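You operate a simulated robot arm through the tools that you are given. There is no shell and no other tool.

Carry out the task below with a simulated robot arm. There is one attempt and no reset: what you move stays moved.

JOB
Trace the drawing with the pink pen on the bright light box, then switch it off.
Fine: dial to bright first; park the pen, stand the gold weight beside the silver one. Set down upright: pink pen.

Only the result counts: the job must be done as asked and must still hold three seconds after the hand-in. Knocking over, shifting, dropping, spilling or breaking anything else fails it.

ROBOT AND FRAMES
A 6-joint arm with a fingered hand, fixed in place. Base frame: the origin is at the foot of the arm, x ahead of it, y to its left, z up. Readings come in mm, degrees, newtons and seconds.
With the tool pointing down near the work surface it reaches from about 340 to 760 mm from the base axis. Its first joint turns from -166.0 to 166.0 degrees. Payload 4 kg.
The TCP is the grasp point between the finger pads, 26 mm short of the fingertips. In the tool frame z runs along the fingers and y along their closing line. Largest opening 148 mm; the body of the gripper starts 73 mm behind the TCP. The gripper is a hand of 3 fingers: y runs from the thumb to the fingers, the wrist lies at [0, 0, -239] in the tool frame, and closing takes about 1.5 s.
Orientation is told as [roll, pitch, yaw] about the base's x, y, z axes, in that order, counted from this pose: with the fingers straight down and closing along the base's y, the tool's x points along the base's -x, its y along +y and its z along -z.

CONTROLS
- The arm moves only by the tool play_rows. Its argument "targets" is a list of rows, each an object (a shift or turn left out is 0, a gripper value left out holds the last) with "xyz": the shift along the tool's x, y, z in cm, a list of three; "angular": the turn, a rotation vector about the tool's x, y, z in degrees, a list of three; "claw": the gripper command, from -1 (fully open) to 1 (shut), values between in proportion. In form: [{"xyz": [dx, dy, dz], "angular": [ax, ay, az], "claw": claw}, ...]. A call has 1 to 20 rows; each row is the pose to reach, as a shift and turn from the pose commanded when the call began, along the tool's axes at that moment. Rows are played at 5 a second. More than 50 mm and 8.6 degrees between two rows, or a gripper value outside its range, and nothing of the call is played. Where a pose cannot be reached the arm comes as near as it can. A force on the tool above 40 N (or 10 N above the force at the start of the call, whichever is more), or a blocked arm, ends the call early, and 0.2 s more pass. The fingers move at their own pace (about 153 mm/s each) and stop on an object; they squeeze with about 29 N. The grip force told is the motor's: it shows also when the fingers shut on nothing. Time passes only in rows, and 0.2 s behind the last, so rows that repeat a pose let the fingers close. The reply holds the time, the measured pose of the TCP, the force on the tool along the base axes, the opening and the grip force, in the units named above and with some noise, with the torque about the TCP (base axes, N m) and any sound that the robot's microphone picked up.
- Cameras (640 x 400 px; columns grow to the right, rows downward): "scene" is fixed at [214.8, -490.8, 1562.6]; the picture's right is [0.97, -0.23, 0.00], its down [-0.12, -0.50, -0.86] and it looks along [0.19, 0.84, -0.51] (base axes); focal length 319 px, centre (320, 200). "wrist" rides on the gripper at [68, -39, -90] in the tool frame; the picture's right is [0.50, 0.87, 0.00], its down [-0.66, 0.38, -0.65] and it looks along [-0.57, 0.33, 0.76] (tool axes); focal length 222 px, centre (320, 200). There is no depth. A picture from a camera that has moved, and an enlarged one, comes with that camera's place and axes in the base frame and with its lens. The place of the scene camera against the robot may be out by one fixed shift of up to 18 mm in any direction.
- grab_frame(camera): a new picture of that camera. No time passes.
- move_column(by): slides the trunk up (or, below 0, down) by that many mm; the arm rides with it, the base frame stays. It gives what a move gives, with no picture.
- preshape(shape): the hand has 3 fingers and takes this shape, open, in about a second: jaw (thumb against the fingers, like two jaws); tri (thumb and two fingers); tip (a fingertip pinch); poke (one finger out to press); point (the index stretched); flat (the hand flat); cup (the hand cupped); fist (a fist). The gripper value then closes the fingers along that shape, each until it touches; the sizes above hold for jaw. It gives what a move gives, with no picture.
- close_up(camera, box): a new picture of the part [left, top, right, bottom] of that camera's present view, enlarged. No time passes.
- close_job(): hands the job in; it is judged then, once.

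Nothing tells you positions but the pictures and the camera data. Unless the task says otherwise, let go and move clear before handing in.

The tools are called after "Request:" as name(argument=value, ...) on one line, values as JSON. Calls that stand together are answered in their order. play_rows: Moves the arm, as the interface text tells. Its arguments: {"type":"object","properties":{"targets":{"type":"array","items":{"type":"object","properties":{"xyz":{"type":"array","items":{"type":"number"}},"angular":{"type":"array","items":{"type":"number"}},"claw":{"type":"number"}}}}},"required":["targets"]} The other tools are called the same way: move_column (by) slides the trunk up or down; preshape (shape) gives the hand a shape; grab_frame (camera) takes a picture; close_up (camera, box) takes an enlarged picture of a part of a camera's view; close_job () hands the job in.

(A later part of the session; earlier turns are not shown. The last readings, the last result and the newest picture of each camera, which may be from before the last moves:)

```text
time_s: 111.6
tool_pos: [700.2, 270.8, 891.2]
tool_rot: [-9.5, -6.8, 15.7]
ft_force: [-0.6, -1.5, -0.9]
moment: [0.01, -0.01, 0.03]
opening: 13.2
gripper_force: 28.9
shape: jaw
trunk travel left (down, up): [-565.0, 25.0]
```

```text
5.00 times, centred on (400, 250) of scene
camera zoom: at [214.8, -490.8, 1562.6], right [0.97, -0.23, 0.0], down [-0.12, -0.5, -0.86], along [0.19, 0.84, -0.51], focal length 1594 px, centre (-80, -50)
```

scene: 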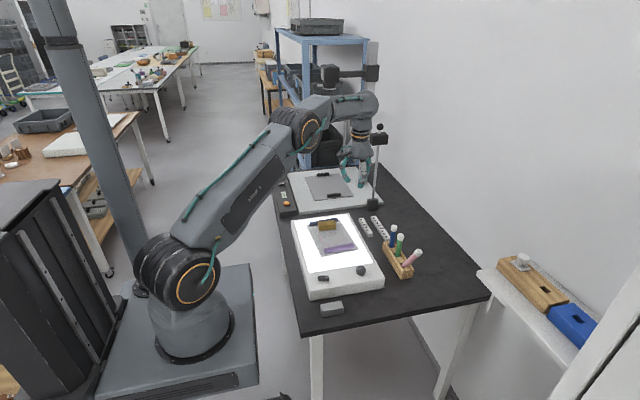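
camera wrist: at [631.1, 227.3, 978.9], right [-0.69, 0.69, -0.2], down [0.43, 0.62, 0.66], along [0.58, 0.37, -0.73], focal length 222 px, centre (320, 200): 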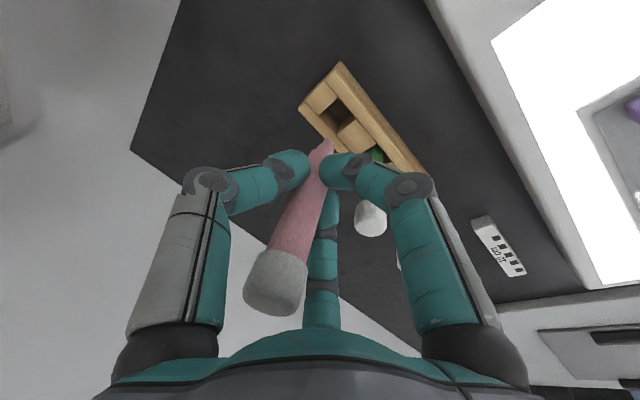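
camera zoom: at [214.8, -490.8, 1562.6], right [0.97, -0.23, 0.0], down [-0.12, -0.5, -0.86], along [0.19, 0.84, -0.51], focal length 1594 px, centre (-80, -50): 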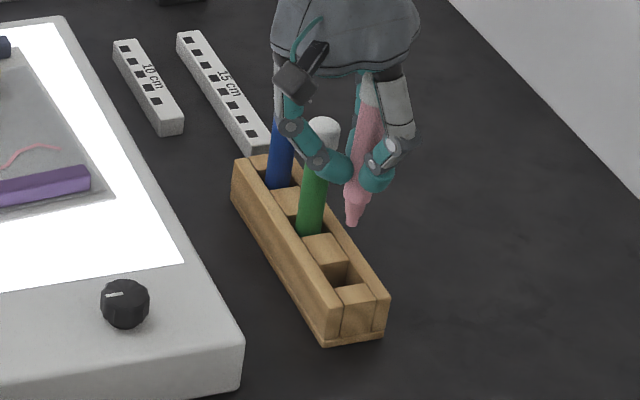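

The tip needs about −2.5 mm in y to be centred on the slot. I'll apply that and descend to just above the rim.

Request:
play_rows(targets=[{"xyz": [0.07, -0.24, 0.03]}, {"xyz": [0.25, 0.02, 1.5]}, {"xyz": [0.4, 0.22, 2.8]}, {"xyz": [0.52, 0.39, 3.75]}, {"xyz": [0.52, 0.39, 3.75]}])

Request:
close_up(camera="wrist", box=[270, 70, 390, 170])

Request:
close_up(camera="scene", box=[370, 210, 430, 290])

```text
time_s: 112.8
tool_pos: [699.6, 267.5, 853.6]
tool_rot: [-9.6, -6.9, 15.8]
ft_force: [0.3, 0.0, -0.2]
moment: [-0.01, 0.0, 0.02]
opening: 13.1
gripper_force: 29.4
shape: jaw
trunk travel left (down, up): [-565.0, 25.0]
```

```text
4.00 times, centred on (330, 120) of wrist
camera zoom: at [630.9, 224.8, 940.5], right [-0.69, 0.69, -0.2], down [0.43, 0.62, 0.66], along [0.58, 0.37, -0.73], focal length 888 px, centre (280, 520)
```

zoom: 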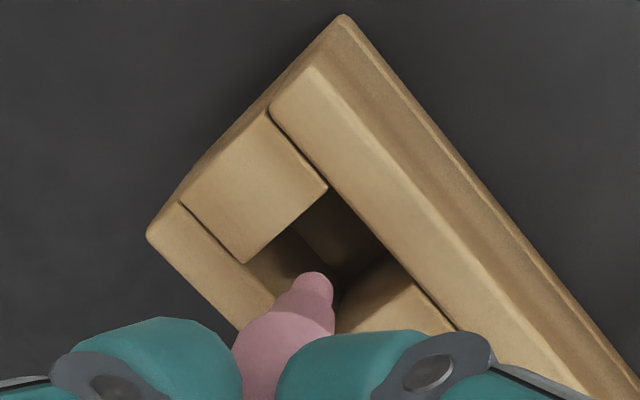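

```text
5.00 times, centred on (400, 250) of scene
camera zoom: at [214.8, -490.8, 1562.6], right [0.97, -0.23, 0.0], down [-0.12, -0.5, -0.86], along [0.19, 0.84, -0.51], focal length 1594 px, centre (-80, -50)
```

zoom: 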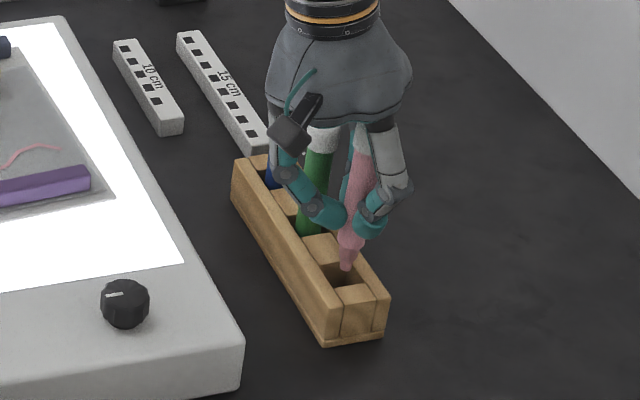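

Request:
close_up(camera="scene", box=[388, 250, 412, 280])

Request:
close_up(camera="wrist", box=[300, 100, 360, 150])

```text
13.33 times, centred on (400, 265) of scene
camera zoom: at [214.8, -490.8, 1562.6], right [0.97, -0.23, 0.0], down [-0.12, -0.5, -0.86], along [0.19, 0.84, -0.51], focal length 4251 px, centre (-747, -667)
```

zoom: 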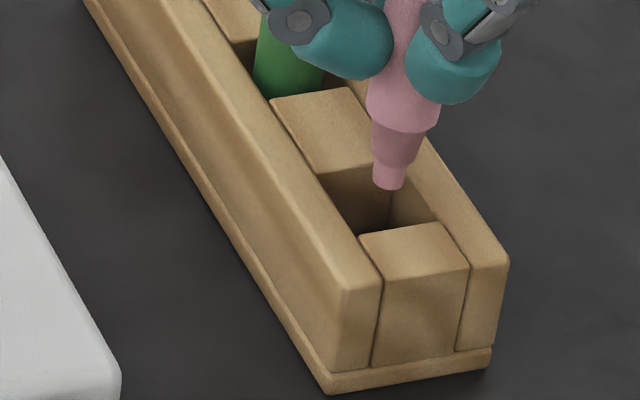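

```text
8.00 times, centred on (330, 125) of wrist
camera zoom: at [630.9, 224.8, 940.5], right [-0.69, 0.69, -0.2], down [0.43, 0.62, 0.66], along [0.58, 0.37, -0.73], focal length 1777 px, centre (240, 800)
```

zoom: 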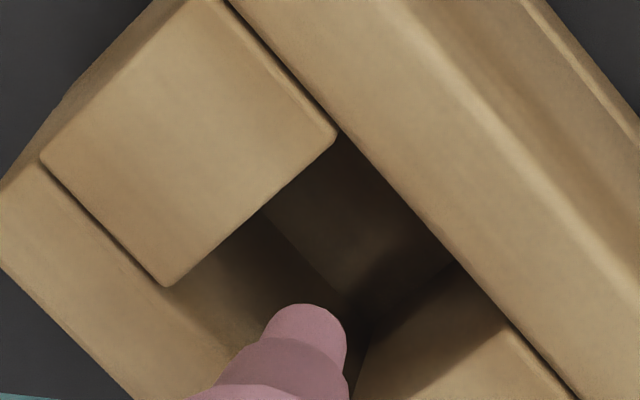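

The nib is entering the slot with roughly 1–2 mm uncertainty. I'll nudge +1 mm in y and lower further in small steps, watching forces.

Request:
play_rows(targets=[{"xyz": [-0.03, 0.1, -0.01]}, {"xyz": [0.06, 0.21, 0.64]}, {"xyz": [0.13, 0.32, 1.3]}, {"xyz": [0.21, 0.43, 1.94]}, {"xyz": [0.21, 0.43, 1.94]}])

Request:
close_up(camera="wrist", box=[290, 100, 370, 170])

Request:
close_up(camera="scene", box=[385, 240, 415, 280])

```text
time_s: 114.0
tool_pos: [700.2, 269.3, 834.3]
tool_rot: [-9.6, -6.9, 15.7]
ft_force: [-0.6, 0.3, -0.9]
moment: [0.0, 0.01, -0.03]
opening: 13.4
gripper_force: 29.4
shape: jaw
trunk travel left (down, up): [-565.0, 25.0]
```

```text
5.71 times, centred on (330, 135) of wrist
camera zoom: at [630.6, 226.2, 921.0], right [-0.69, 0.69, -0.2], down [0.43, 0.62, 0.66], along [0.58, 0.37, -0.73], focal length 1269 px, centre (263, 571)
```

zoom: 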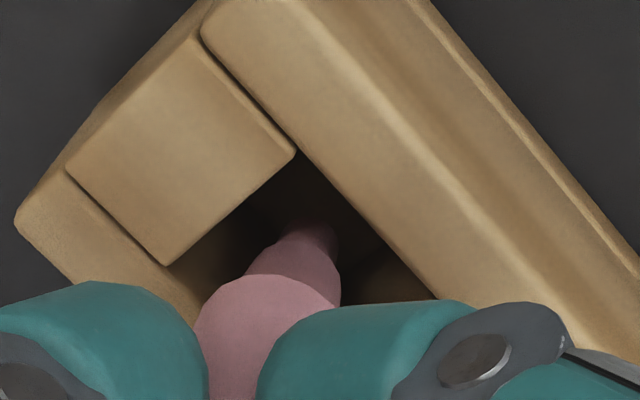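

```text
10.00 times, centred on (400, 260) of scene
camera zoom: at [214.8, -490.8, 1562.6], right [0.97, -0.23, 0.0], down [-0.12, -0.5, -0.86], along [0.19, 0.84, -0.51], focal length 3188 px, centre (-480, -400)
```

zoom: 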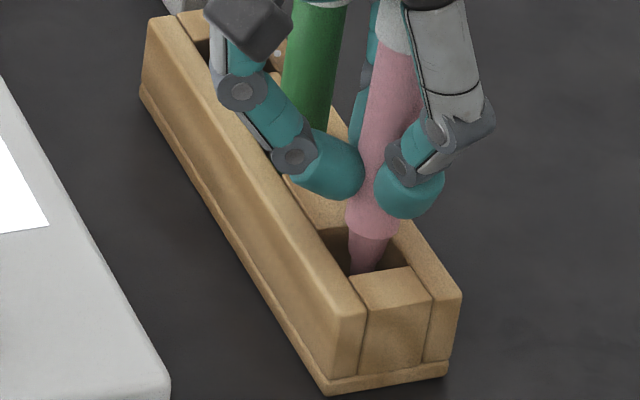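

Triangulating again, the nib is near (705.4, 264.4) and the slot centre near (704, 264.7), so it is well placed. I'll check the pen's vertical alignment once more at high zoom.

Request:
close_up(camera="scene", box=[388, 236, 408, 270])

```text
11.76 times, centred on (398, 253) of scene
camera zoom: at [214.8, -490.8, 1562.6], right [0.97, -0.23, 0.0], down [-0.12, -0.5, -0.86], along [0.19, 0.84, -0.51], focal length 3751 px, centre (-598, -424)
```

zoom: 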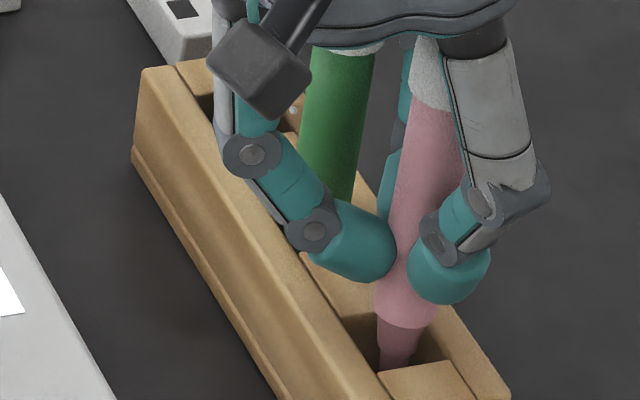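

The pen is vertical to within a fraction of a degree. I'll nudge −1 mm in x and lower another 18 mm.

Request:
play_rows(targets=[{"xyz": [0.1, 0.02, -0.01]}, {"xyz": [0.17, 0.12, 0.58]}, {"xyz": [0.24, 0.22, 1.16]}, {"xyz": [0.31, 0.32, 1.75]}, {"xyz": [0.31, 0.32, 1.75]}])

Request:
close_up(camera="scene", box=[385, 240, 415, 280])

Request:
close_up(camera="wrist", box=[290, 100, 370, 170])

```text
time_s: 115.2
tool_pos: [699.2, 271.0, 815.0]
tool_rot: [-9.6, -6.8, 15.9]
ft_force: [-0.5, -0.1, 0.3]
moment: [-0.05, 0.01, -0.03]
opening: 13.3
gripper_force: 28.7
shape: jaw
trunk travel left (down, up): [-565.0, 25.0]
```

```text
10.00 times, centred on (400, 260) of scene
camera zoom: at [214.8, -490.8, 1562.6], right [0.97, -0.23, 0.0], down [-0.12, -0.5, -0.86], along [0.19, 0.84, -0.51], focal length 3188 px, centre (-480, -400)
```

zoom: 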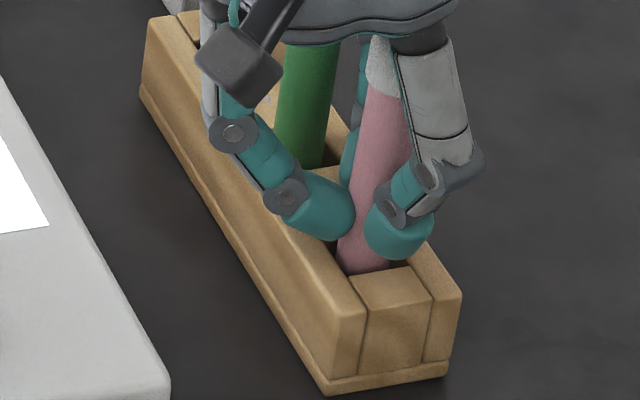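

```text
5.71 times, centred on (330, 135) of wrist
camera zoom: at [629.7, 226.2, 902.6], right [-0.69, 0.69, -0.2], down [0.43, 0.62, 0.66], along [0.58, 0.37, -0.73], focal length 1269 px, centre (263, 571)
```

zoom: 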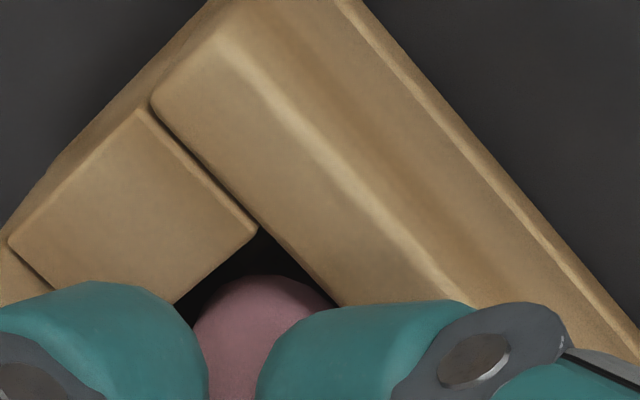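

The pen body is entering the slot cleanly. I'll now descend millimetre by millimetre until it rests on the bottom.

Request:
play_rows(targets=[{"xyz": [0.012, 0.017, 0.1]}, {"xyz": [0.024, 0.033, 0.2]}, {"xyz": [0.024, 0.033, 0.2]}])

Request:
play_rows(targets=[{"xyz": [0.012, 0.017, 0.1]}, {"xyz": [0.012, 0.017, 0.1]}])

Request:
play_rows(targets=[{"xyz": [0.012, 0.017, 0.1]}, {"xyz": [0.012, 0.017, 0.1]}])

```text
time_s: 116.0
tool_pos: [698.6, 269.9, 814.3]
tool_rot: [-9.6, -7.0, 15.8]
ft_force: [-1.3, -0.8, 8.9]
moment: [-0.03, -0.01, 0.02]
opening: 13.7
gripper_force: 29.5
shape: jaw
trunk travel left (down, up): [-565.0, 25.0]
```

```text
time_s: 116.6
tool_pos: [698.6, 270.4, 814.3]
tool_rot: [-9.6, -6.9, 15.8]
ft_force: [-1.1, 0.1, 15.4]
moment: [-0.07, -0.07, -0.01]
opening: 14.1
gripper_force: 29.5
shape: jaw
trunk travel left (down, up): [-565.0, 25.0]
```

```text
time_s: 117.2
tool_pos: [697.9, 268.7, 814.0]
tool_rot: [-9.6, -7.0, 15.9]
ft_force: [-2.0, -1.1, 23.2]
moment: [-0.09, -0.09, -0.04]
opening: 13.8
gripper_force: 28.8
shape: jaw
trunk travel left (down, up): [-565.0, 25.0]
```

Contact: the nib is on the floor, with force acting at the nib position. I pressed more than needed, so I'll back off until about 2–3 N remain.

Request:
play_rows(targets=[{"xyz": [-0.017, -0.023, -0.14]}, {"xyz": [-0.033, -0.046, -0.27]}, {"xyz": [-0.033, -0.046, -0.27]}])

Request:
close_up(camera="scene", box=[388, 236, 408, 270])

Request:
grab_frame(camera="wrist")

```text
time_s: 118.0
tool_pos: [697.2, 269.4, 813.8]
tool_rot: [-9.6, -6.8, 15.7]
ft_force: [0.3, 1.1, 8.8]
moment: [0.01, -0.1, -0.03]
opening: 14.1
gripper_force: 29.1
shape: jaw
trunk travel left (down, up): [-565.0, 25.0]
```

```text
11.76 times, centred on (398, 253) of scene
camera zoom: at [214.8, -490.8, 1562.6], right [0.97, -0.23, 0.0], down [-0.12, -0.5, -0.86], along [0.19, 0.84, -0.51], focal length 3751 px, centre (-598, -424)
```

zoom: 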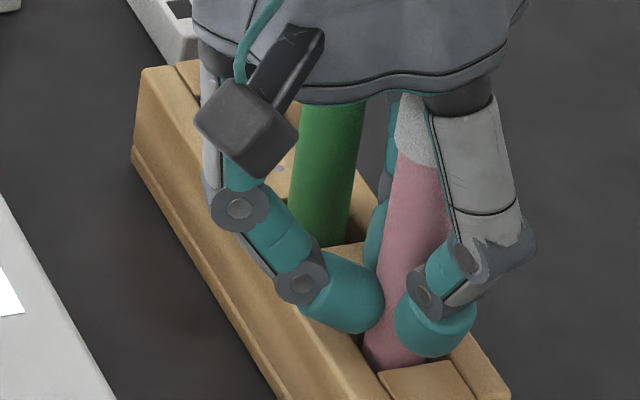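

```text
taken
camera wrist: at [629.0, 225.6, 901.6], right [-0.69, 0.69, -0.2], down [0.43, 0.62, 0.66], along [0.58, 0.37, -0.73], focal length 222 px, centre (320, 200)
```

wrist: 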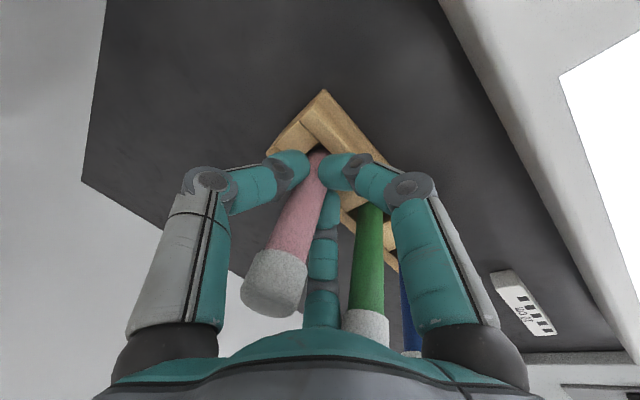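

Request:
play_rows(targets=[{"xyz": [-0.009, -0.012, -0.075]}, {"xyz": [-0.009, -0.012, -0.075]}])

Request:
play_rows(targets=[{"claw": 0.81}, {"claw": 0.8}, {"claw": 0.78}, {"claw": 0.77}, {"claw": 0.77}])

Request:
close_up(camera="scene", box=[388, 236, 408, 270])

Request:
close_up(camera="wrist", box=[220, 130, 380, 320])

```text
time_s: 118.6
tool_pos: [698.8, 268.1, 815.8]
tool_rot: [-9.6, -6.8, 15.8]
ft_force: [-0.8, 0.1, 3.6]
moment: [0.0, -0.02, 0.02]
opening: 13.8
gripper_force: 29.3
shape: jaw
trunk travel left (down, up): [-565.0, 25.0]
```

```text
time_s: 119.8
tool_pos: [698.4, 269.1, 815.4]
tool_rot: [-9.6, -6.8, 15.8]
ft_force: [-0.5, -1.0, 0.1]
moment: [-0.01, -0.01, 0.04]
opening: 17.3
gripper_force: 0.0
shape: jaw
trunk travel left (down, up): [-565.0, 25.0]
```

```text
11.76 times, centred on (398, 253) of scene
camera zoom: at [214.8, -490.8, 1562.6], right [0.97, -0.23, 0.0], down [-0.12, -0.5, -0.86], along [0.19, 0.84, -0.51], focal length 3751 px, centre (-598, -424)
```

zoom: 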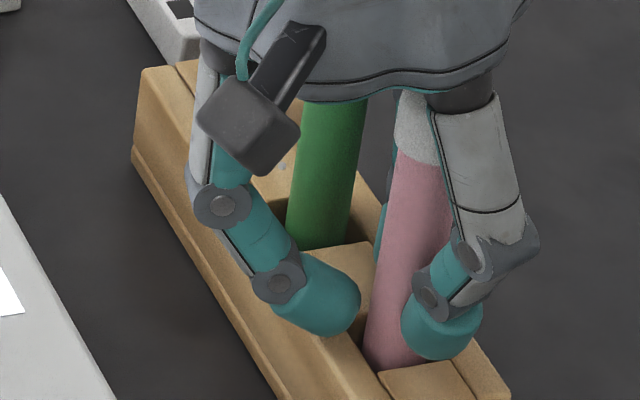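

```text
2.11 times, centred on (300, 225) of wrist
camera zoom: at [629.6, 225.9, 902.2], right [-0.69, 0.69, -0.2], down [0.43, 0.62, 0.66], along [0.58, 0.37, -0.73], focal length 468 px, centre (362, 147)
```

zoom: 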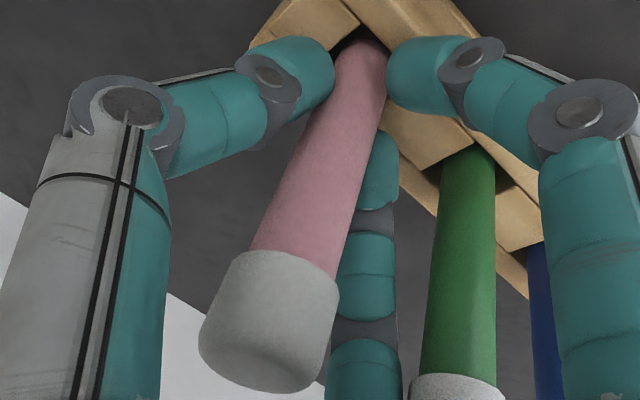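

The grip is released and the pen is standing straight. I'll open the fingers slowly further.

Request:
play_rows(targets=[{"claw": 0.75}, {"claw": 0.73}, {"claw": 0.71}, {"claw": 0.69}, {"claw": 0.67}, {"claw": 0.65}, {"claw": 0.63}, {"claw": 0.63}, {"claw": 0.63}])

Request:
close_up(camera="scene", box=[388, 236, 408, 270])

Request:
close_up(camera="wrist", box=[220, 130, 380, 320])

```text
time_s: 121.8
tool_pos: [699.8, 268.6, 814.8]
tool_rot: [-9.6, -6.8, 15.8]
ft_force: [0.5, -0.1, -0.5]
moment: [-0.02, -0.03, -0.02]
opening: 27.1
gripper_force: 0.1
shape: jaw
trunk travel left (down, up): [-565.0, 25.0]
```

```text
11.76 times, centred on (398, 253) of scene
camera zoom: at [214.8, -490.8, 1562.6], right [0.97, -0.23, 0.0], down [-0.12, -0.5, -0.86], along [0.19, 0.84, -0.51], focal length 3751 px, centre (-598, -424)
```

zoom: 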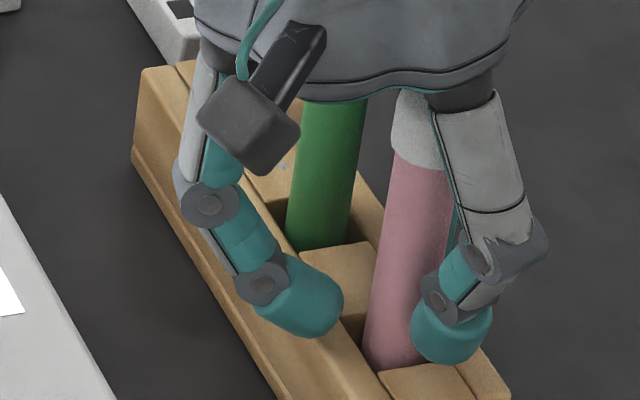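

```text
2.11 times, centred on (300, 225) of wrist
camera zoom: at [629.7, 225.9, 902.3], right [-0.69, 0.69, -0.2], down [0.43, 0.62, 0.66], along [0.58, 0.37, -0.73], focal length 468 px, centre (362, 147)
```

zoom: 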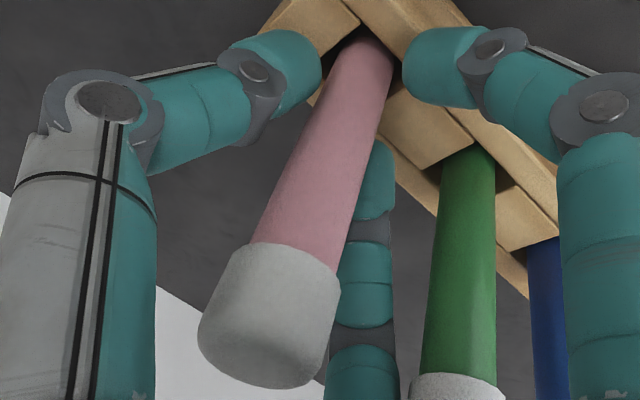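

The pen shifted very slightly. I'll wait a moment and check it is stable before opening more.

Request:
play_rows(targets=[{"claw": 0.63}, {"claw": 0.63}, {"claw": 0.63}, {"claw": 0.63}])

Request:
close_up(camera="scene", box=[388, 236, 408, 270])

Request:
grab_frame(camera="wrist")

```text
time_s: 122.8
tool_pos: [698.9, 269.4, 815.9]
tool_rot: [-9.6, -6.8, 15.8]
ft_force: [-0.1, -0.5, 1.1]
moment: [0.01, 0.02, -0.03]
opening: 27.1
gripper_force: 0.0
shape: jaw
trunk travel left (down, up): [-565.0, 25.0]
```

```text
11.76 times, centred on (398, 253) of scene
camera zoom: at [214.8, -490.8, 1562.6], right [0.97, -0.23, 0.0], down [-0.12, -0.5, -0.86], along [0.19, 0.84, -0.51], focal length 3751 px, centre (-598, -424)
```

zoom: 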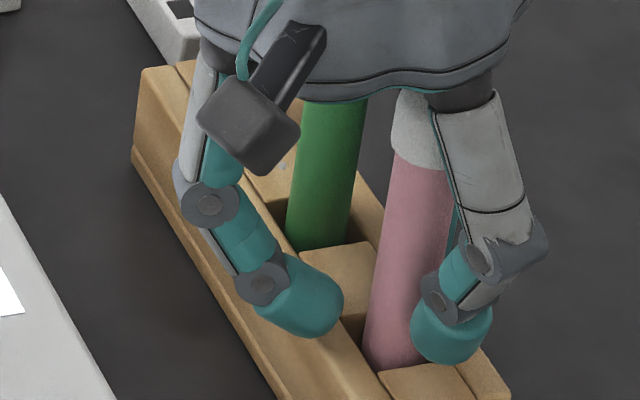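

```text
taken
camera wrist: at [629.7, 225.9, 902.3], right [-0.69, 0.69, -0.2], down [0.43, 0.62, 0.66], along [0.58, 0.37, -0.73], focal length 222 px, centre (320, 200)
```

wrist: 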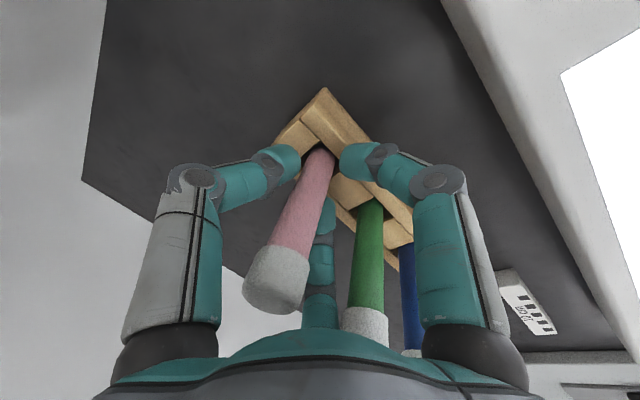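

It is stable and parallel to the green pen. I'll open slowly to 60 mm so that the cap clears the fingertips.

Request:
play_rows(targets=[{"claw": 0.6}, {"claw": 0.56}, {"claw": 0.52}, {"claw": 0.48}, {"claw": 0.44}, {"claw": 0.4}, {"claw": 0.36}, {"claw": 0.32}, {"claw": 0.28}, {"claw": 0.24}, {"claw": 0.19}, {"claw": 0.19}])

Request:
grab_frame(camera="wrist")

Request:
close_up(camera="scene", box=[380, 230, 416, 280])

```text
time_s: 125.4
tool_pos: [698.7, 269.1, 813.8]
tool_rot: [-9.6, -6.9, 15.8]
ft_force: [0.4, 0.2, 0.1]
moment: [-0.01, 0.0, -0.01]
opening: 59.5
gripper_force: 0.0
shape: jaw
trunk travel left (down, up): [-565.0, 25.0]
```

```text
taken
camera wrist: at [629.7, 225.9, 902.3], right [-0.69, 0.69, -0.2], down [0.43, 0.62, 0.66], along [0.58, 0.37, -0.73], focal length 222 px, centre (320, 200)
```

wrist: 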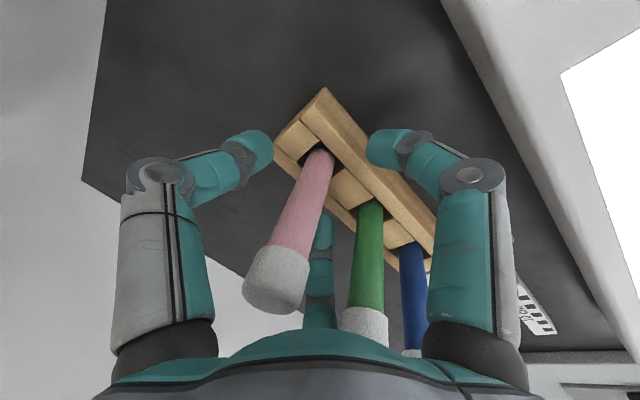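

```text
8.00 times, centred on (398, 255) of scene
camera zoom: at [214.8, -490.8, 1562.6], right [0.97, -0.23, 0.0], down [-0.12, -0.5, -0.86], along [0.19, 0.84, -0.51], focal length 2551 px, centre (-304, -240)
```

zoom: 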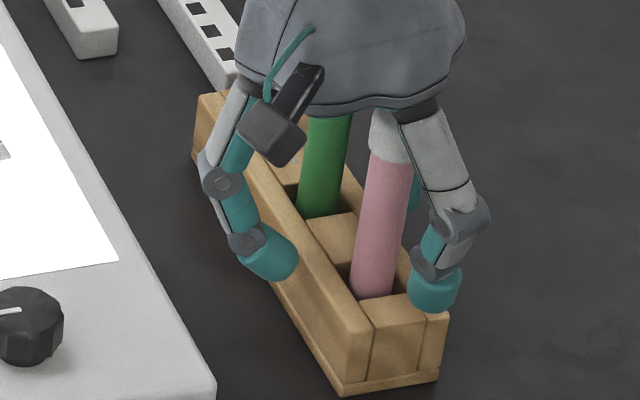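

The pen stands upright on its own in the slot. I'll open a bit more and retreat straight up.

Request:
play_rows(targets=[{"claw": 0.12}, {"claw": 0.05}, {"claw": -0.02}, {"claw": -0.08}, {"claw": -0.08}])

Request:
play_rows(targets=[{"xyz": [-0.12, -0.17, -0.98]}, {"xyz": [-0.24, -0.33, -1.96]}, {"xyz": [-0.36, -0.5, -2.94]}, {"xyz": [-0.48, -0.67, -3.92]}, {"xyz": [-0.6, -0.83, -4.9]}, {"xyz": [-0.72, -1.0, -5.87]}, {"xyz": [-0.84, -1.16, -6.85]}, {"xyz": [-0.96, -1.33, -7.83]}, {"xyz": [-1.02, -1.41, -8.32]}, {"xyz": [-1.02, -1.41, -8.32]}])

Request:
grab_frame(camera="wrist")

Request:
close_up(camera="scene", box=[370, 210, 430, 290])

```text
time_s: 126.6
tool_pos: [698.8, 269.8, 815.3]
tool_rot: [-9.6, -6.8, 15.8]
ft_force: [0.3, -0.3, 0.0]
moment: [-0.02, 0.03, 0.0]
opening: 79.1
gripper_force: 0.0
shape: jaw
trunk travel left (down, up): [-565.0, 25.0]
```

```text
time_s: 128.8
tool_pos: [698.5, 269.0, 898.3]
tool_rot: [-9.6, -6.7, 15.8]
ft_force: [-0.1, 0.8, -0.1]
moment: [0.03, 0.01, 0.01]
opening: 79.3
gripper_force: 0.2
shape: jaw
trunk travel left (down, up): [-565.0, 25.0]
```

```text
taken
camera wrist: at [629.6, 226.1, 987.2], right [-0.69, 0.69, -0.2], down [0.43, 0.62, 0.66], along [0.58, 0.37, -0.73], focal length 222 px, centre (320, 200)
```

wrist: 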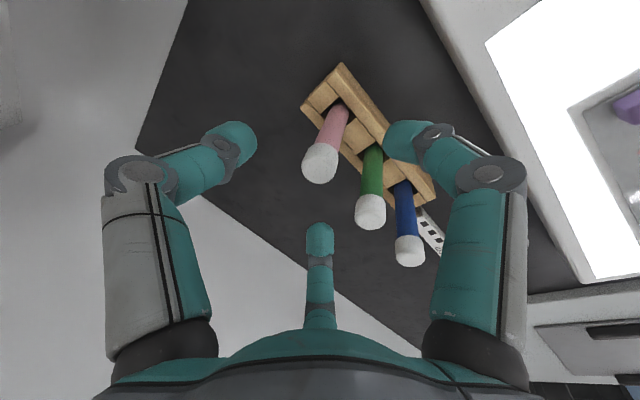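

```text
5.00 times, centred on (400, 250) of scene
camera zoom: at [214.8, -490.8, 1562.6], right [0.97, -0.23, 0.0], down [-0.12, -0.5, -0.86], along [0.19, 0.84, -0.51], focal length 1594 px, centre (-80, -50)
```

zoom: 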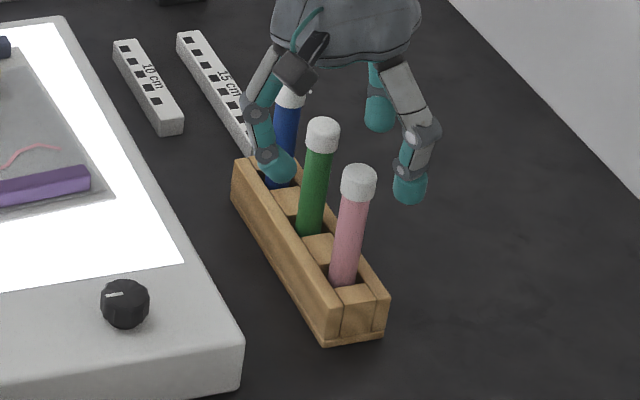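

The pink pen is upright in its slot. I'll rise another 45 mm to clear all pen tops, then move inward and level the hand.

Request:
play_rows(targets=[{"xyz": [-0.12, -0.17, -0.98]}, {"xyz": [-0.3, -0.42, -2.5]}, {"xyz": [-0.54, -0.75, -4.4]}, {"xyz": [-0.54, -0.75, -4.4]}])

Request:
play_rows(targets=[{"xyz": [3, 0, 0]}, {"xyz": [6, 0, 0], "angular": [-3, 2, 0]}, {"xyz": [9, 0, 0], "angular": [-6, 4.5, 0]}, {"xyz": [12, 0, 0], "angular": [-9.6, 6.9, 0]}, {"xyz": [15, 0, 0], "angular": [-9.6, 6.9, 0]}, {"xyz": [15, 0, 0], "angular": [-9.6, 6.9, 0]}])

Request:
grab_frame(camera="scene")

Request:
close_up(camera="scene", box=[370, 210, 430, 290])

```text
time_s: 129.8
tool_pos: [698.0, 269.6, 944.4]
tool_rot: [-9.7, -6.8, 15.9]
ft_force: [-0.2, -0.1, 0.3]
moment: [-0.01, -0.02, -0.02]
opening: 79.3
gripper_force: 0.0
shape: jaw
trunk travel left (down, up): [-565.0, 25.0]
```

```text
time_s: 131.2
tool_pos: [555.0, 228.9, 927.6]
tool_rot: [0.1, 0.1, 15.2]
ft_force: [0.8, 1.0, 0.6]
moment: [0.03, -0.04, 0.01]
opening: 79.6
gripper_force: 0.2
shape: jaw
trunk travel left (down, up): [-565.0, 25.0]
```

```text
taken
```

scene: 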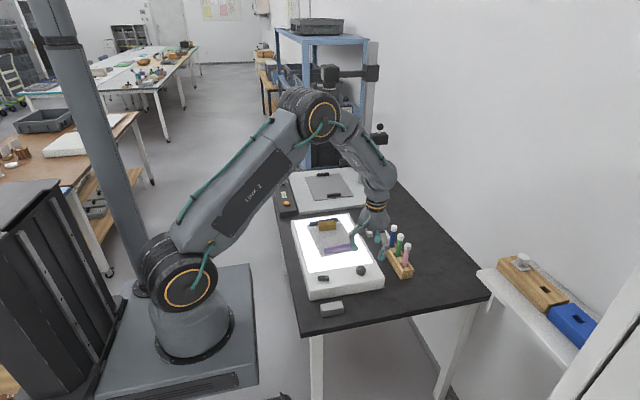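

```text
5.00 times, centred on (400, 250) of scene
camera zoom: at [214.8, -490.8, 1562.6], right [0.97, -0.23, 0.0], down [-0.12, -0.5, -0.86], along [0.19, 0.84, -0.51], focal length 1594 px, centre (-80, -50)
```

zoom: 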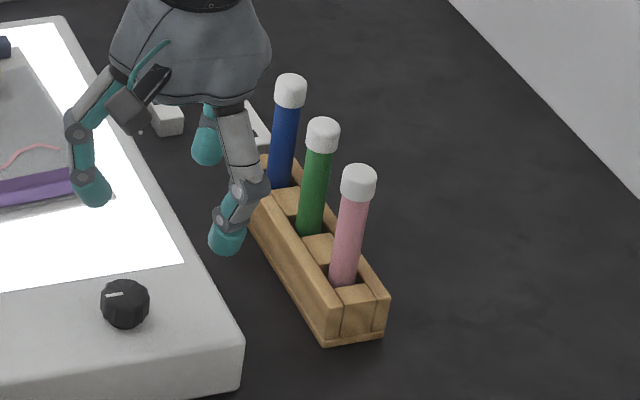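

The pink pen is parked upright, matching the others. Next I'll look at the silver weight and the space around it.

Request:
play_rows(targets=[{"xyz": [2.3, 0.5, 0.2], "angular": [0, 0, 7.5]}, {"xyz": [4.7, 1, 0.4], "angular": [0, 0, 15]}, {"xyz": [7, 1.5, 0.6], "angular": [0, 0, 22.5]}, {"xyz": [9.3, 2, 0.8], "angular": [0, 0, 30]}, {"xyz": [11.7, 2.4, 1], "angular": [0, 0, 37.5]}, {"xyz": [14, 2.9, 1.2], "angular": [0, 0, 45]}, {"xyz": [16.3, 3.4, 1.4], "angular": [0, 0, 52.5]}, {"xyz": [18.7, 3.9, 1.6], "angular": [0, 0, 60]}, {"xyz": [21, 4.4, 1.8], "angular": [0, 0, 67.5]}, {"xyz": [23.3, 4.9, 1.8], "angular": [0, 0, 75.2]}, {"xyz": [23.3, 4.9, 1.8], "angular": [0, 0, 75.2]}])

Request:
grab_frame(camera="wrist")

Request:
close_up(camera="wrist", box=[200, 60, 460, 280])

```text
time_s: 133.6
tool_pos: [317.6, 214.4, 909.4]
tool_rot: [0.0, 0.1, -60.2]
ft_force: [0.3, 0.5, 0.3]
moment: [0.04, 0.01, 0.02]
opening: 79.4
gripper_force: 0.0
shape: jaw
trunk travel left (down, up): [-565.0, 25.0]
```

```text
taken
camera wrist: at [250.8, 254.5, 1000.5], right [0.5, 0.87, 0.0], down [0.65, -0.38, 0.65], along [0.57, -0.33, -0.76], focal length 222 px, centre (320, 200)
```

wrist: 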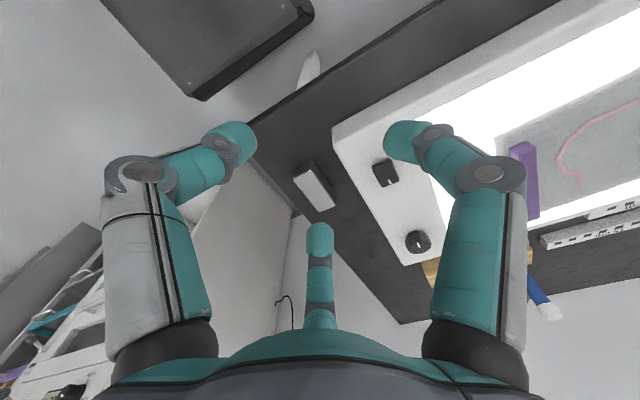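

```text
1.82 times, centred on (330, 170) of wrist
camera zoom: at [250.8, 254.5, 1000.5], right [0.5, 0.87, 0.0], down [0.65, -0.38, 0.65], along [0.57, -0.33, -0.76], focal length 404 px, centre (302, 254)
```

zoom: 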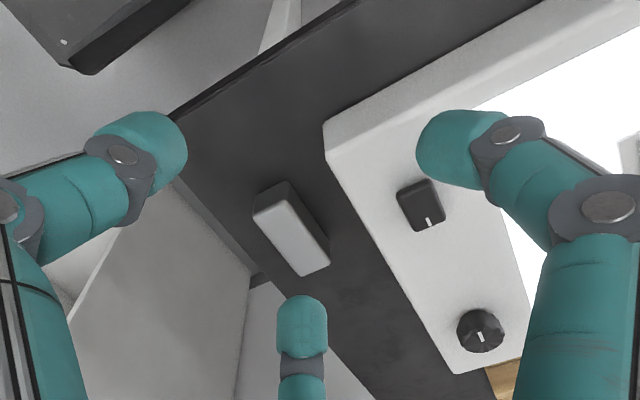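

Request:
close_up(camera="wrist", box=[280, 140, 360, 220])

```text
5.00 times, centred on (320, 180) of wrist
camera zoom: at [250.8, 254.5, 1000.5], right [0.5, 0.87, 0.0], down [0.65, -0.38, 0.65], along [0.57, -0.33, -0.76], focal length 1111 px, centre (320, 300)
```

zoom: 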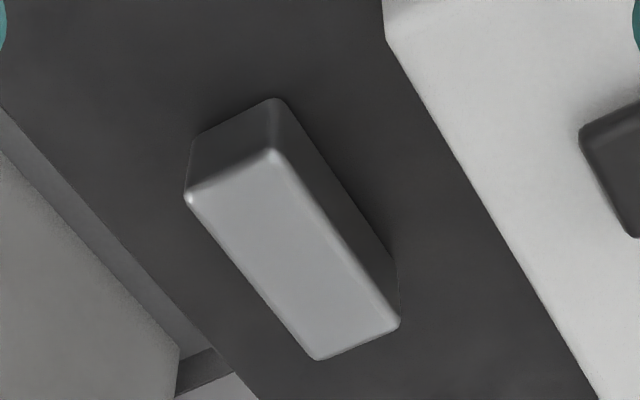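

Silver spans x 375–440, y 144–170, about 26 mm tall, on a table at about z 748. I'll place gold beside it around (497, 157). Now I'll look at gold and its neighbour, the navy bar, from above.

Request:
play_rows(targets=[{"xyz": [1.86, 3.7, 0]}, {"xyz": [3.72, 7.4, 0]}, {"xyz": [5.57, 11.07, 0]}, {"xyz": [7.43, 14.8, 0]}, {"xyz": [9.29, 18.46, 0]}, {"xyz": [11.15, 22.15, 0]}, {"xyz": [13, 25.84, 0]}, {"xyz": [14.86, 29.53, 0]}, {"xyz": [14.86, 29.53, 0]}])

Request:
grab_frame(camera="wrist")

Request:
close_up(camera="wrist", box=[200, 0, 440, 150])

```text
time_s: 135.6
tool_pos: [501.7, 493.2, 908.1]
tool_rot: [-0.1, 0.0, -59.9]
ft_force: [0.5, -0.2, -0.6]
moment: [0.01, -0.02, 0.01]
opening: 79.4
gripper_force: 0.0
shape: jaw
trunk travel left (down, up): [-565.0, 25.0]
```

```text
taken
camera wrist: at [433.4, 532.6, 999.9], right [0.5, 0.87, 0.0], down [0.66, -0.38, 0.65], along [0.57, -0.33, -0.76], focal length 222 px, centre (320, 200)
```

wrist: 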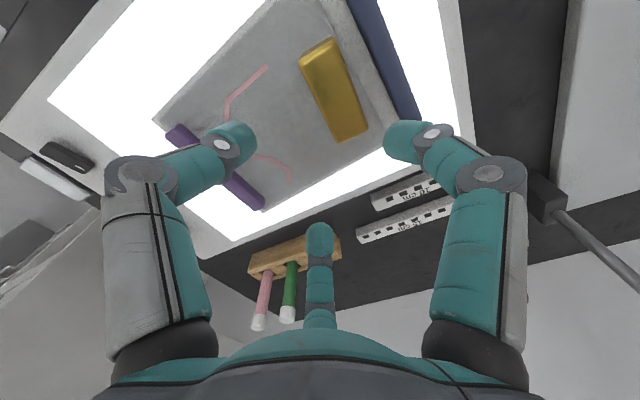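

```text
2.67 times, centred on (320, 75) of wrist
camera zoom: at [433.4, 532.6, 999.9], right [0.5, 0.87, 0.0], down [0.66, -0.38, 0.65], along [0.57, -0.33, -0.76], focal length 592 px, centre (320, 533)
```

zoom: 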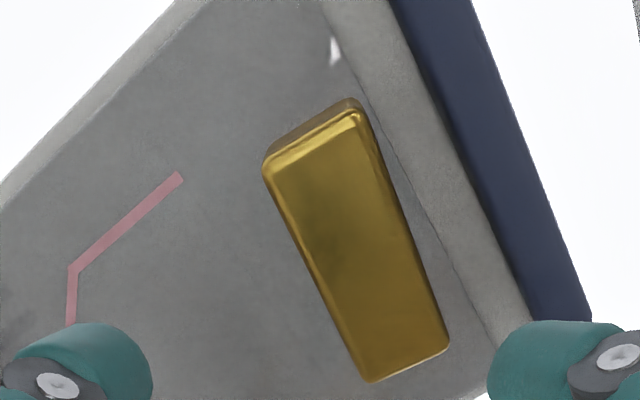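

Gold's top is centred near (487, 517), turned about −3.5°, with the navy bar some 20 mm behind it. I need the navy bar's height to choose a safe grip height, so I'll zoom in from the scene.

Request:
close_up(camera="scene", box=[300, 205, 350, 240])

Request:
close_up(camera="wrist", box=[280, 0, 440, 130])

```text
11.43 times, centred on (325, 222) of scene
camera zoom: at [214.8, -490.8, 1562.6], right [0.97, -0.23, 0.0], down [-0.12, -0.5, -0.86], along [0.19, 0.84, -0.51], focal length 3644 px, centre (263, -57)
```

zoom: 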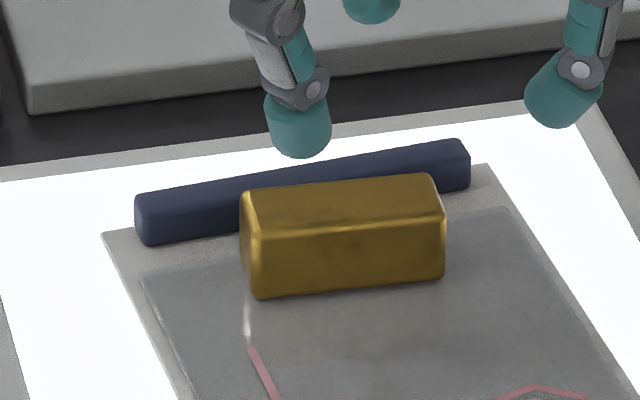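

```text
3.08 times, centred on (360, 65) of wrist
camera zoom: at [433.4, 532.6, 999.9], right [0.5, 0.87, 0.0], down [0.66, -0.38, 0.65], along [0.57, -0.33, -0.76], focal length 684 px, centre (197, 615)
```

zoom: 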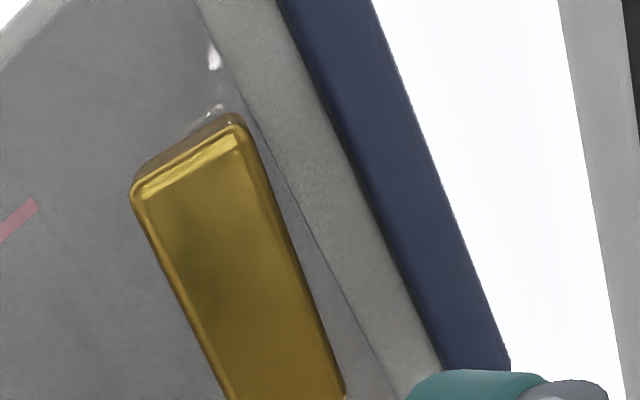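

The navy bar tops out near z≈805 and gold near z≈818. I'll grip gold's upper half with fingertips above the navy bar. I'll turn the hand to align and position at (487.5, 525).

Request:
play_rows(targets=[{"xyz": [0.5, 0.05, 0], "angular": [0, 0, -7.5], "claw": 0.216}, {"xyz": [1, 0.1, 0], "angular": [0, 0, -15], "claw": 0.216}, {"xyz": [1.5, 0.15, 0], "angular": [0, 0, -22.5], "claw": 0.216}, {"xyz": [2, 0.2, 0], "angular": [0, 0, -30], "claw": 0.216}, {"xyz": [2.5, 0.3, 0], "angular": [0, 0, -37.5], "claw": 0.216}, {"xyz": [3, 0.35, 0], "angular": [0, 0, -45], "claw": 0.216}, {"xyz": [3.47, 0.39, 0], "angular": [0, 0, -52], "claw": 0.216}, {"xyz": [3.47, 0.39, 2], "angular": [0, 0, -56.4], "claw": 0.216}, {"xyz": [3.47, 0.39, 3.5], "angular": [0, 0, -56.4], "claw": 0.216}, {"xyz": [3.47, 0.39, 3.5], "angular": [0, 0, -56.4], "claw": 0.216}])

Request:
grab_frame(camera="wrist")

Request:
close_up(camera="scene", box=[290, 190, 370, 250])

```text
time_s: 137.8
tool_pos: [485.4, 524.0, 874.5]
tool_rot: [0.0, 0.0, -3.6]
ft_force: [-0.1, 0.9, 0.7]
moment: [0.0, 0.04, 0.0]
opening: 58.5
gripper_force: 0.1
shape: jaw
trunk travel left (down, up): [-565.0, 25.0]
```

```text
taken
camera wrist: at [415.8, 489.8, 965.4], right [-0.45, 0.9, 0.0], down [0.68, 0.34, 0.65], along [0.59, 0.29, -0.76], focal length 222 px, centre (320, 200)
```

wrist: 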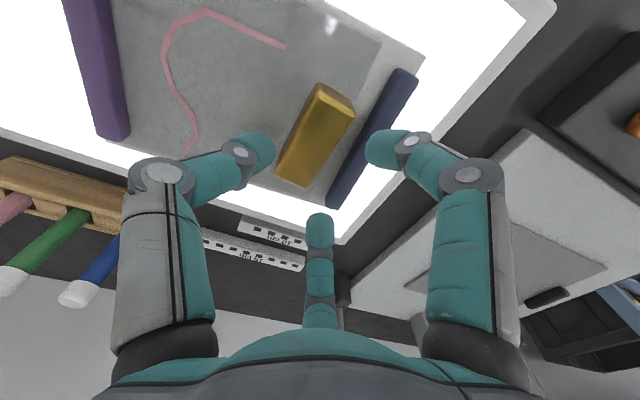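

```text
6.67 times, centred on (330, 220) of scene
camera zoom: at [214.8, -490.8, 1562.6], right [0.97, -0.23, 0.0], down [-0.12, -0.5, -0.86], along [0.19, 0.84, -0.51], focal length 2126 px, centre (253, 67)
```

zoom: 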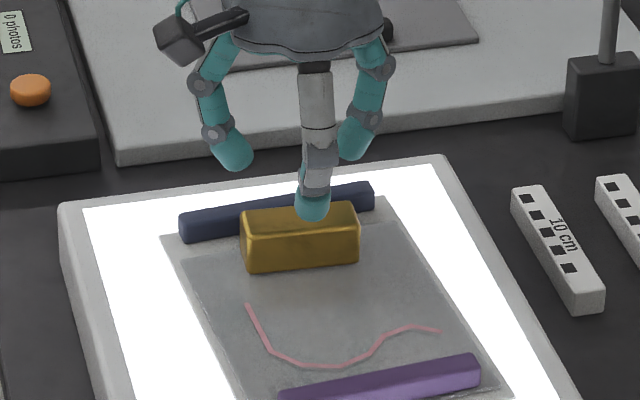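

Request:
close_up(camera="wrist", box=[260, 60, 420, 220])

```text
2.50 times, centred on (340, 140) of wrist
camera zoom: at [415.8, 489.8, 965.4], right [-0.45, 0.9, 0.0], down [0.68, 0.34, 0.65], along [0.59, 0.29, -0.76], focal length 555 px, centre (270, 350)
```

zoom: 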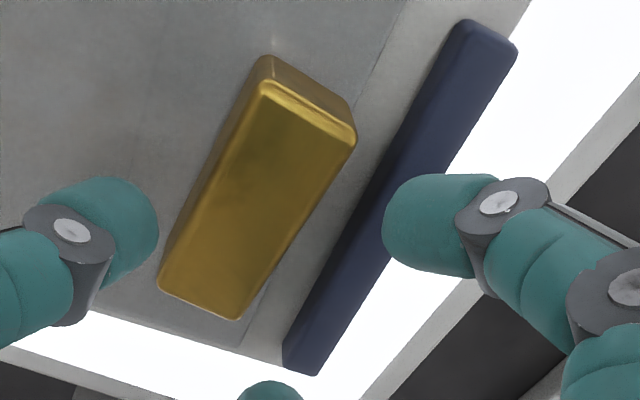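

Gold's position agrees across views, centred at (487, 517.5) with its top near 819. I'll descend to the grip height.

Request:
play_rows(targets=[{"xyz": [-0.13, 0.07, 1.5]}, {"xyz": [-0.13, 0.07, 3]}, {"xyz": [-0.13, 0.07, 4.0]}, {"xyz": [-0.13, 0.07, 4.2]}, {"xyz": [-0.13, 0.07, 4.2]}])

Request:
grab_frame(camera="wrist")

Request:
close_up(camera="scene", box=[300, 200, 360, 245])

```text
time_s: 139.0
tool_pos: [486.6, 523.8, 831.9]
tool_rot: [0.1, 0.1, -3.7]
ft_force: [-0.6, 0.0, 0.4]
moment: [0.01, 0.05, 0.02]
opening: 58.2
gripper_force: 0.1
shape: jaw
trunk travel left (down, up): [-565.0, 25.0]
```

```text
taken
camera wrist: at [416.9, 490.3, 923.3], right [-0.44, 0.9, 0.0], down [0.68, 0.34, 0.65], along [0.59, 0.29, -0.76], focal length 222 px, centre (320, 200)
```

wrist: 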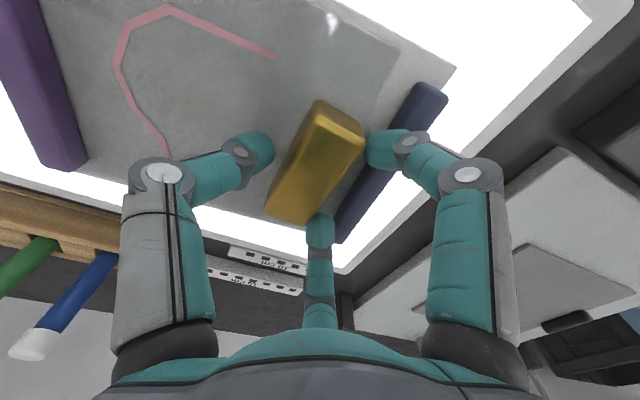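

```text
8.89 times, centred on (330, 222) of scene
camera zoom: at [214.8, -490.8, 1562.6], right [0.97, -0.23, 0.0], down [-0.12, -0.5, -0.86], along [0.19, 0.84, -0.51], focal length 2834 px, centre (231, 0)
```

zoom: 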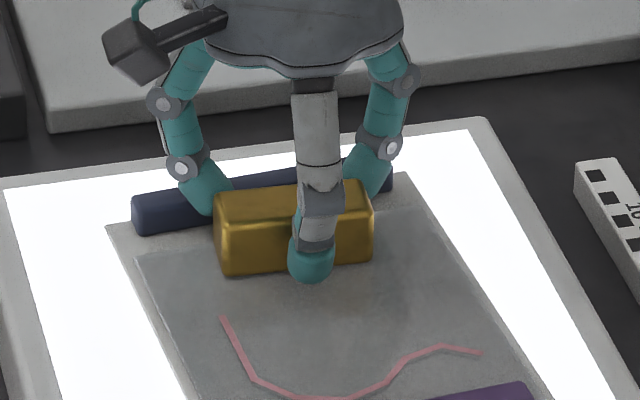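

The thumb is in front of gold and two fingers are at its back corners, above the navy bar. I'll close slowly.

Request:
play_rows(targets=[{"claw": 0.3}, {"claw": 0.38}, {"claw": 0.45}, {"claw": 0.45}])

Request:
close_up(camera="wrist", box=[220, 80, 440, 250])

Request:
close_up(camera="scene", box=[300, 200, 360, 245])

```text
time_s: 140.0
tool_pos: [486.8, 524.4, 832.3]
tool_rot: [0.0, -0.1, -3.5]
ft_force: [0.4, -0.6, 0.7]
moment: [-0.01, 0.0, -0.02]
opening: 41.9
gripper_force: 0.0
shape: jaw
trunk travel left (down, up): [-565.0, 25.0]
```

```text
2.35 times, centred on (330, 165) of wrist
camera zoom: at [416.8, 490.3, 923.3], right [-0.44, 0.9, 0.0], down [0.68, 0.34, 0.65], along [0.59, 0.29, -0.76], focal length 523 px, centre (296, 282)
```

zoom: 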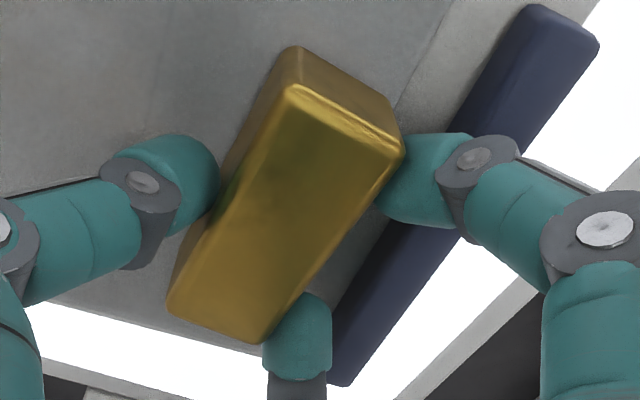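

```text
8.89 times, centred on (330, 222) of scene
camera zoom: at [214.8, -490.8, 1562.6], right [0.97, -0.23, 0.0], down [-0.12, -0.5, -0.86], along [0.19, 0.84, -0.51], focal length 2834 px, centre (231, 0)
```

zoom: 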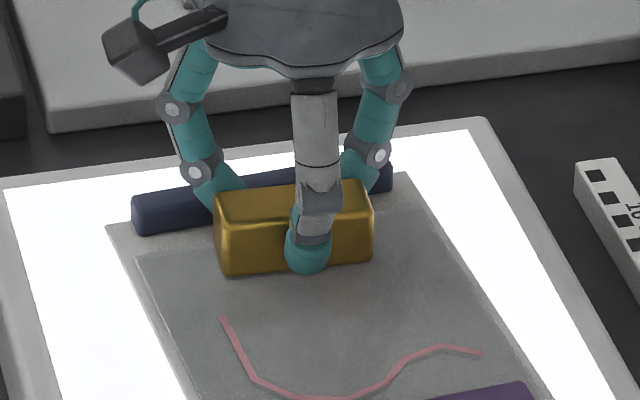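

As planned, the thumb is on the front and two fingers on the back face. I'll close to grip.

Request:
play_rows(targets=[{"claw": 0.5}, {"claw": 0.55}, {"claw": 0.62}, {"claw": 0.75}, {"claw": 1}, {"claw": 1}, {"claw": 1}])

Request:
close_up(camera="wrist", box=[220, 80, 440, 250])

Request:
close_up(camera="scene", box=[300, 200, 360, 245])

```text
time_s: 141.6
tool_pos: [485.6, 524.5, 832.9]
tool_rot: [0.0, -0.1, -3.6]
ft_force: [0.1, 0.7, 0.9]
moment: [-0.04, 0.01, 0.04]
opening: 28.4
gripper_force: 29.2
shape: jaw
trunk travel left (down, up): [-565.0, 25.0]
```

```text
2.35 times, centred on (330, 165) of wrist
camera zoom: at [416.8, 490.4, 923.3], right [-0.44, 0.9, 0.0], down [0.68, 0.34, 0.65], along [0.59, 0.29, -0.76], focal length 523 px, centre (296, 282)
```

zoom: 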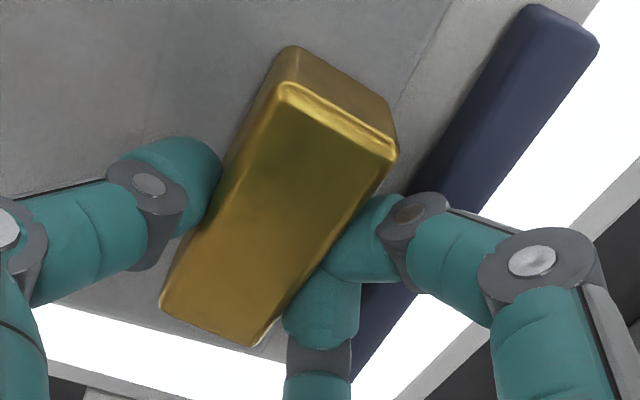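

```text
8.89 times, centred on (330, 222) of scene
camera zoom: at [214.8, -490.8, 1562.6], right [0.97, -0.23, 0.0], down [-0.12, -0.5, -0.86], along [0.19, 0.84, -0.51], focal length 2834 px, centre (231, 0)
```

zoom: 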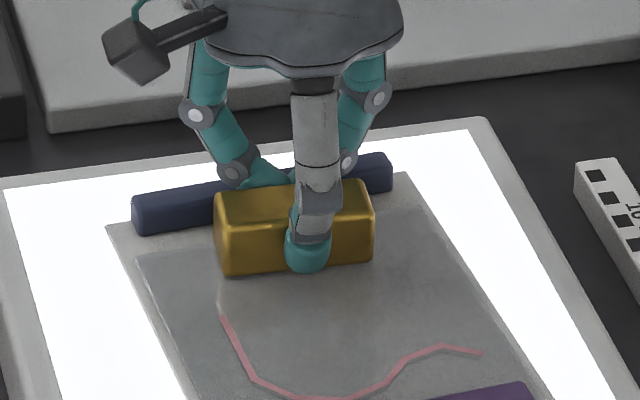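

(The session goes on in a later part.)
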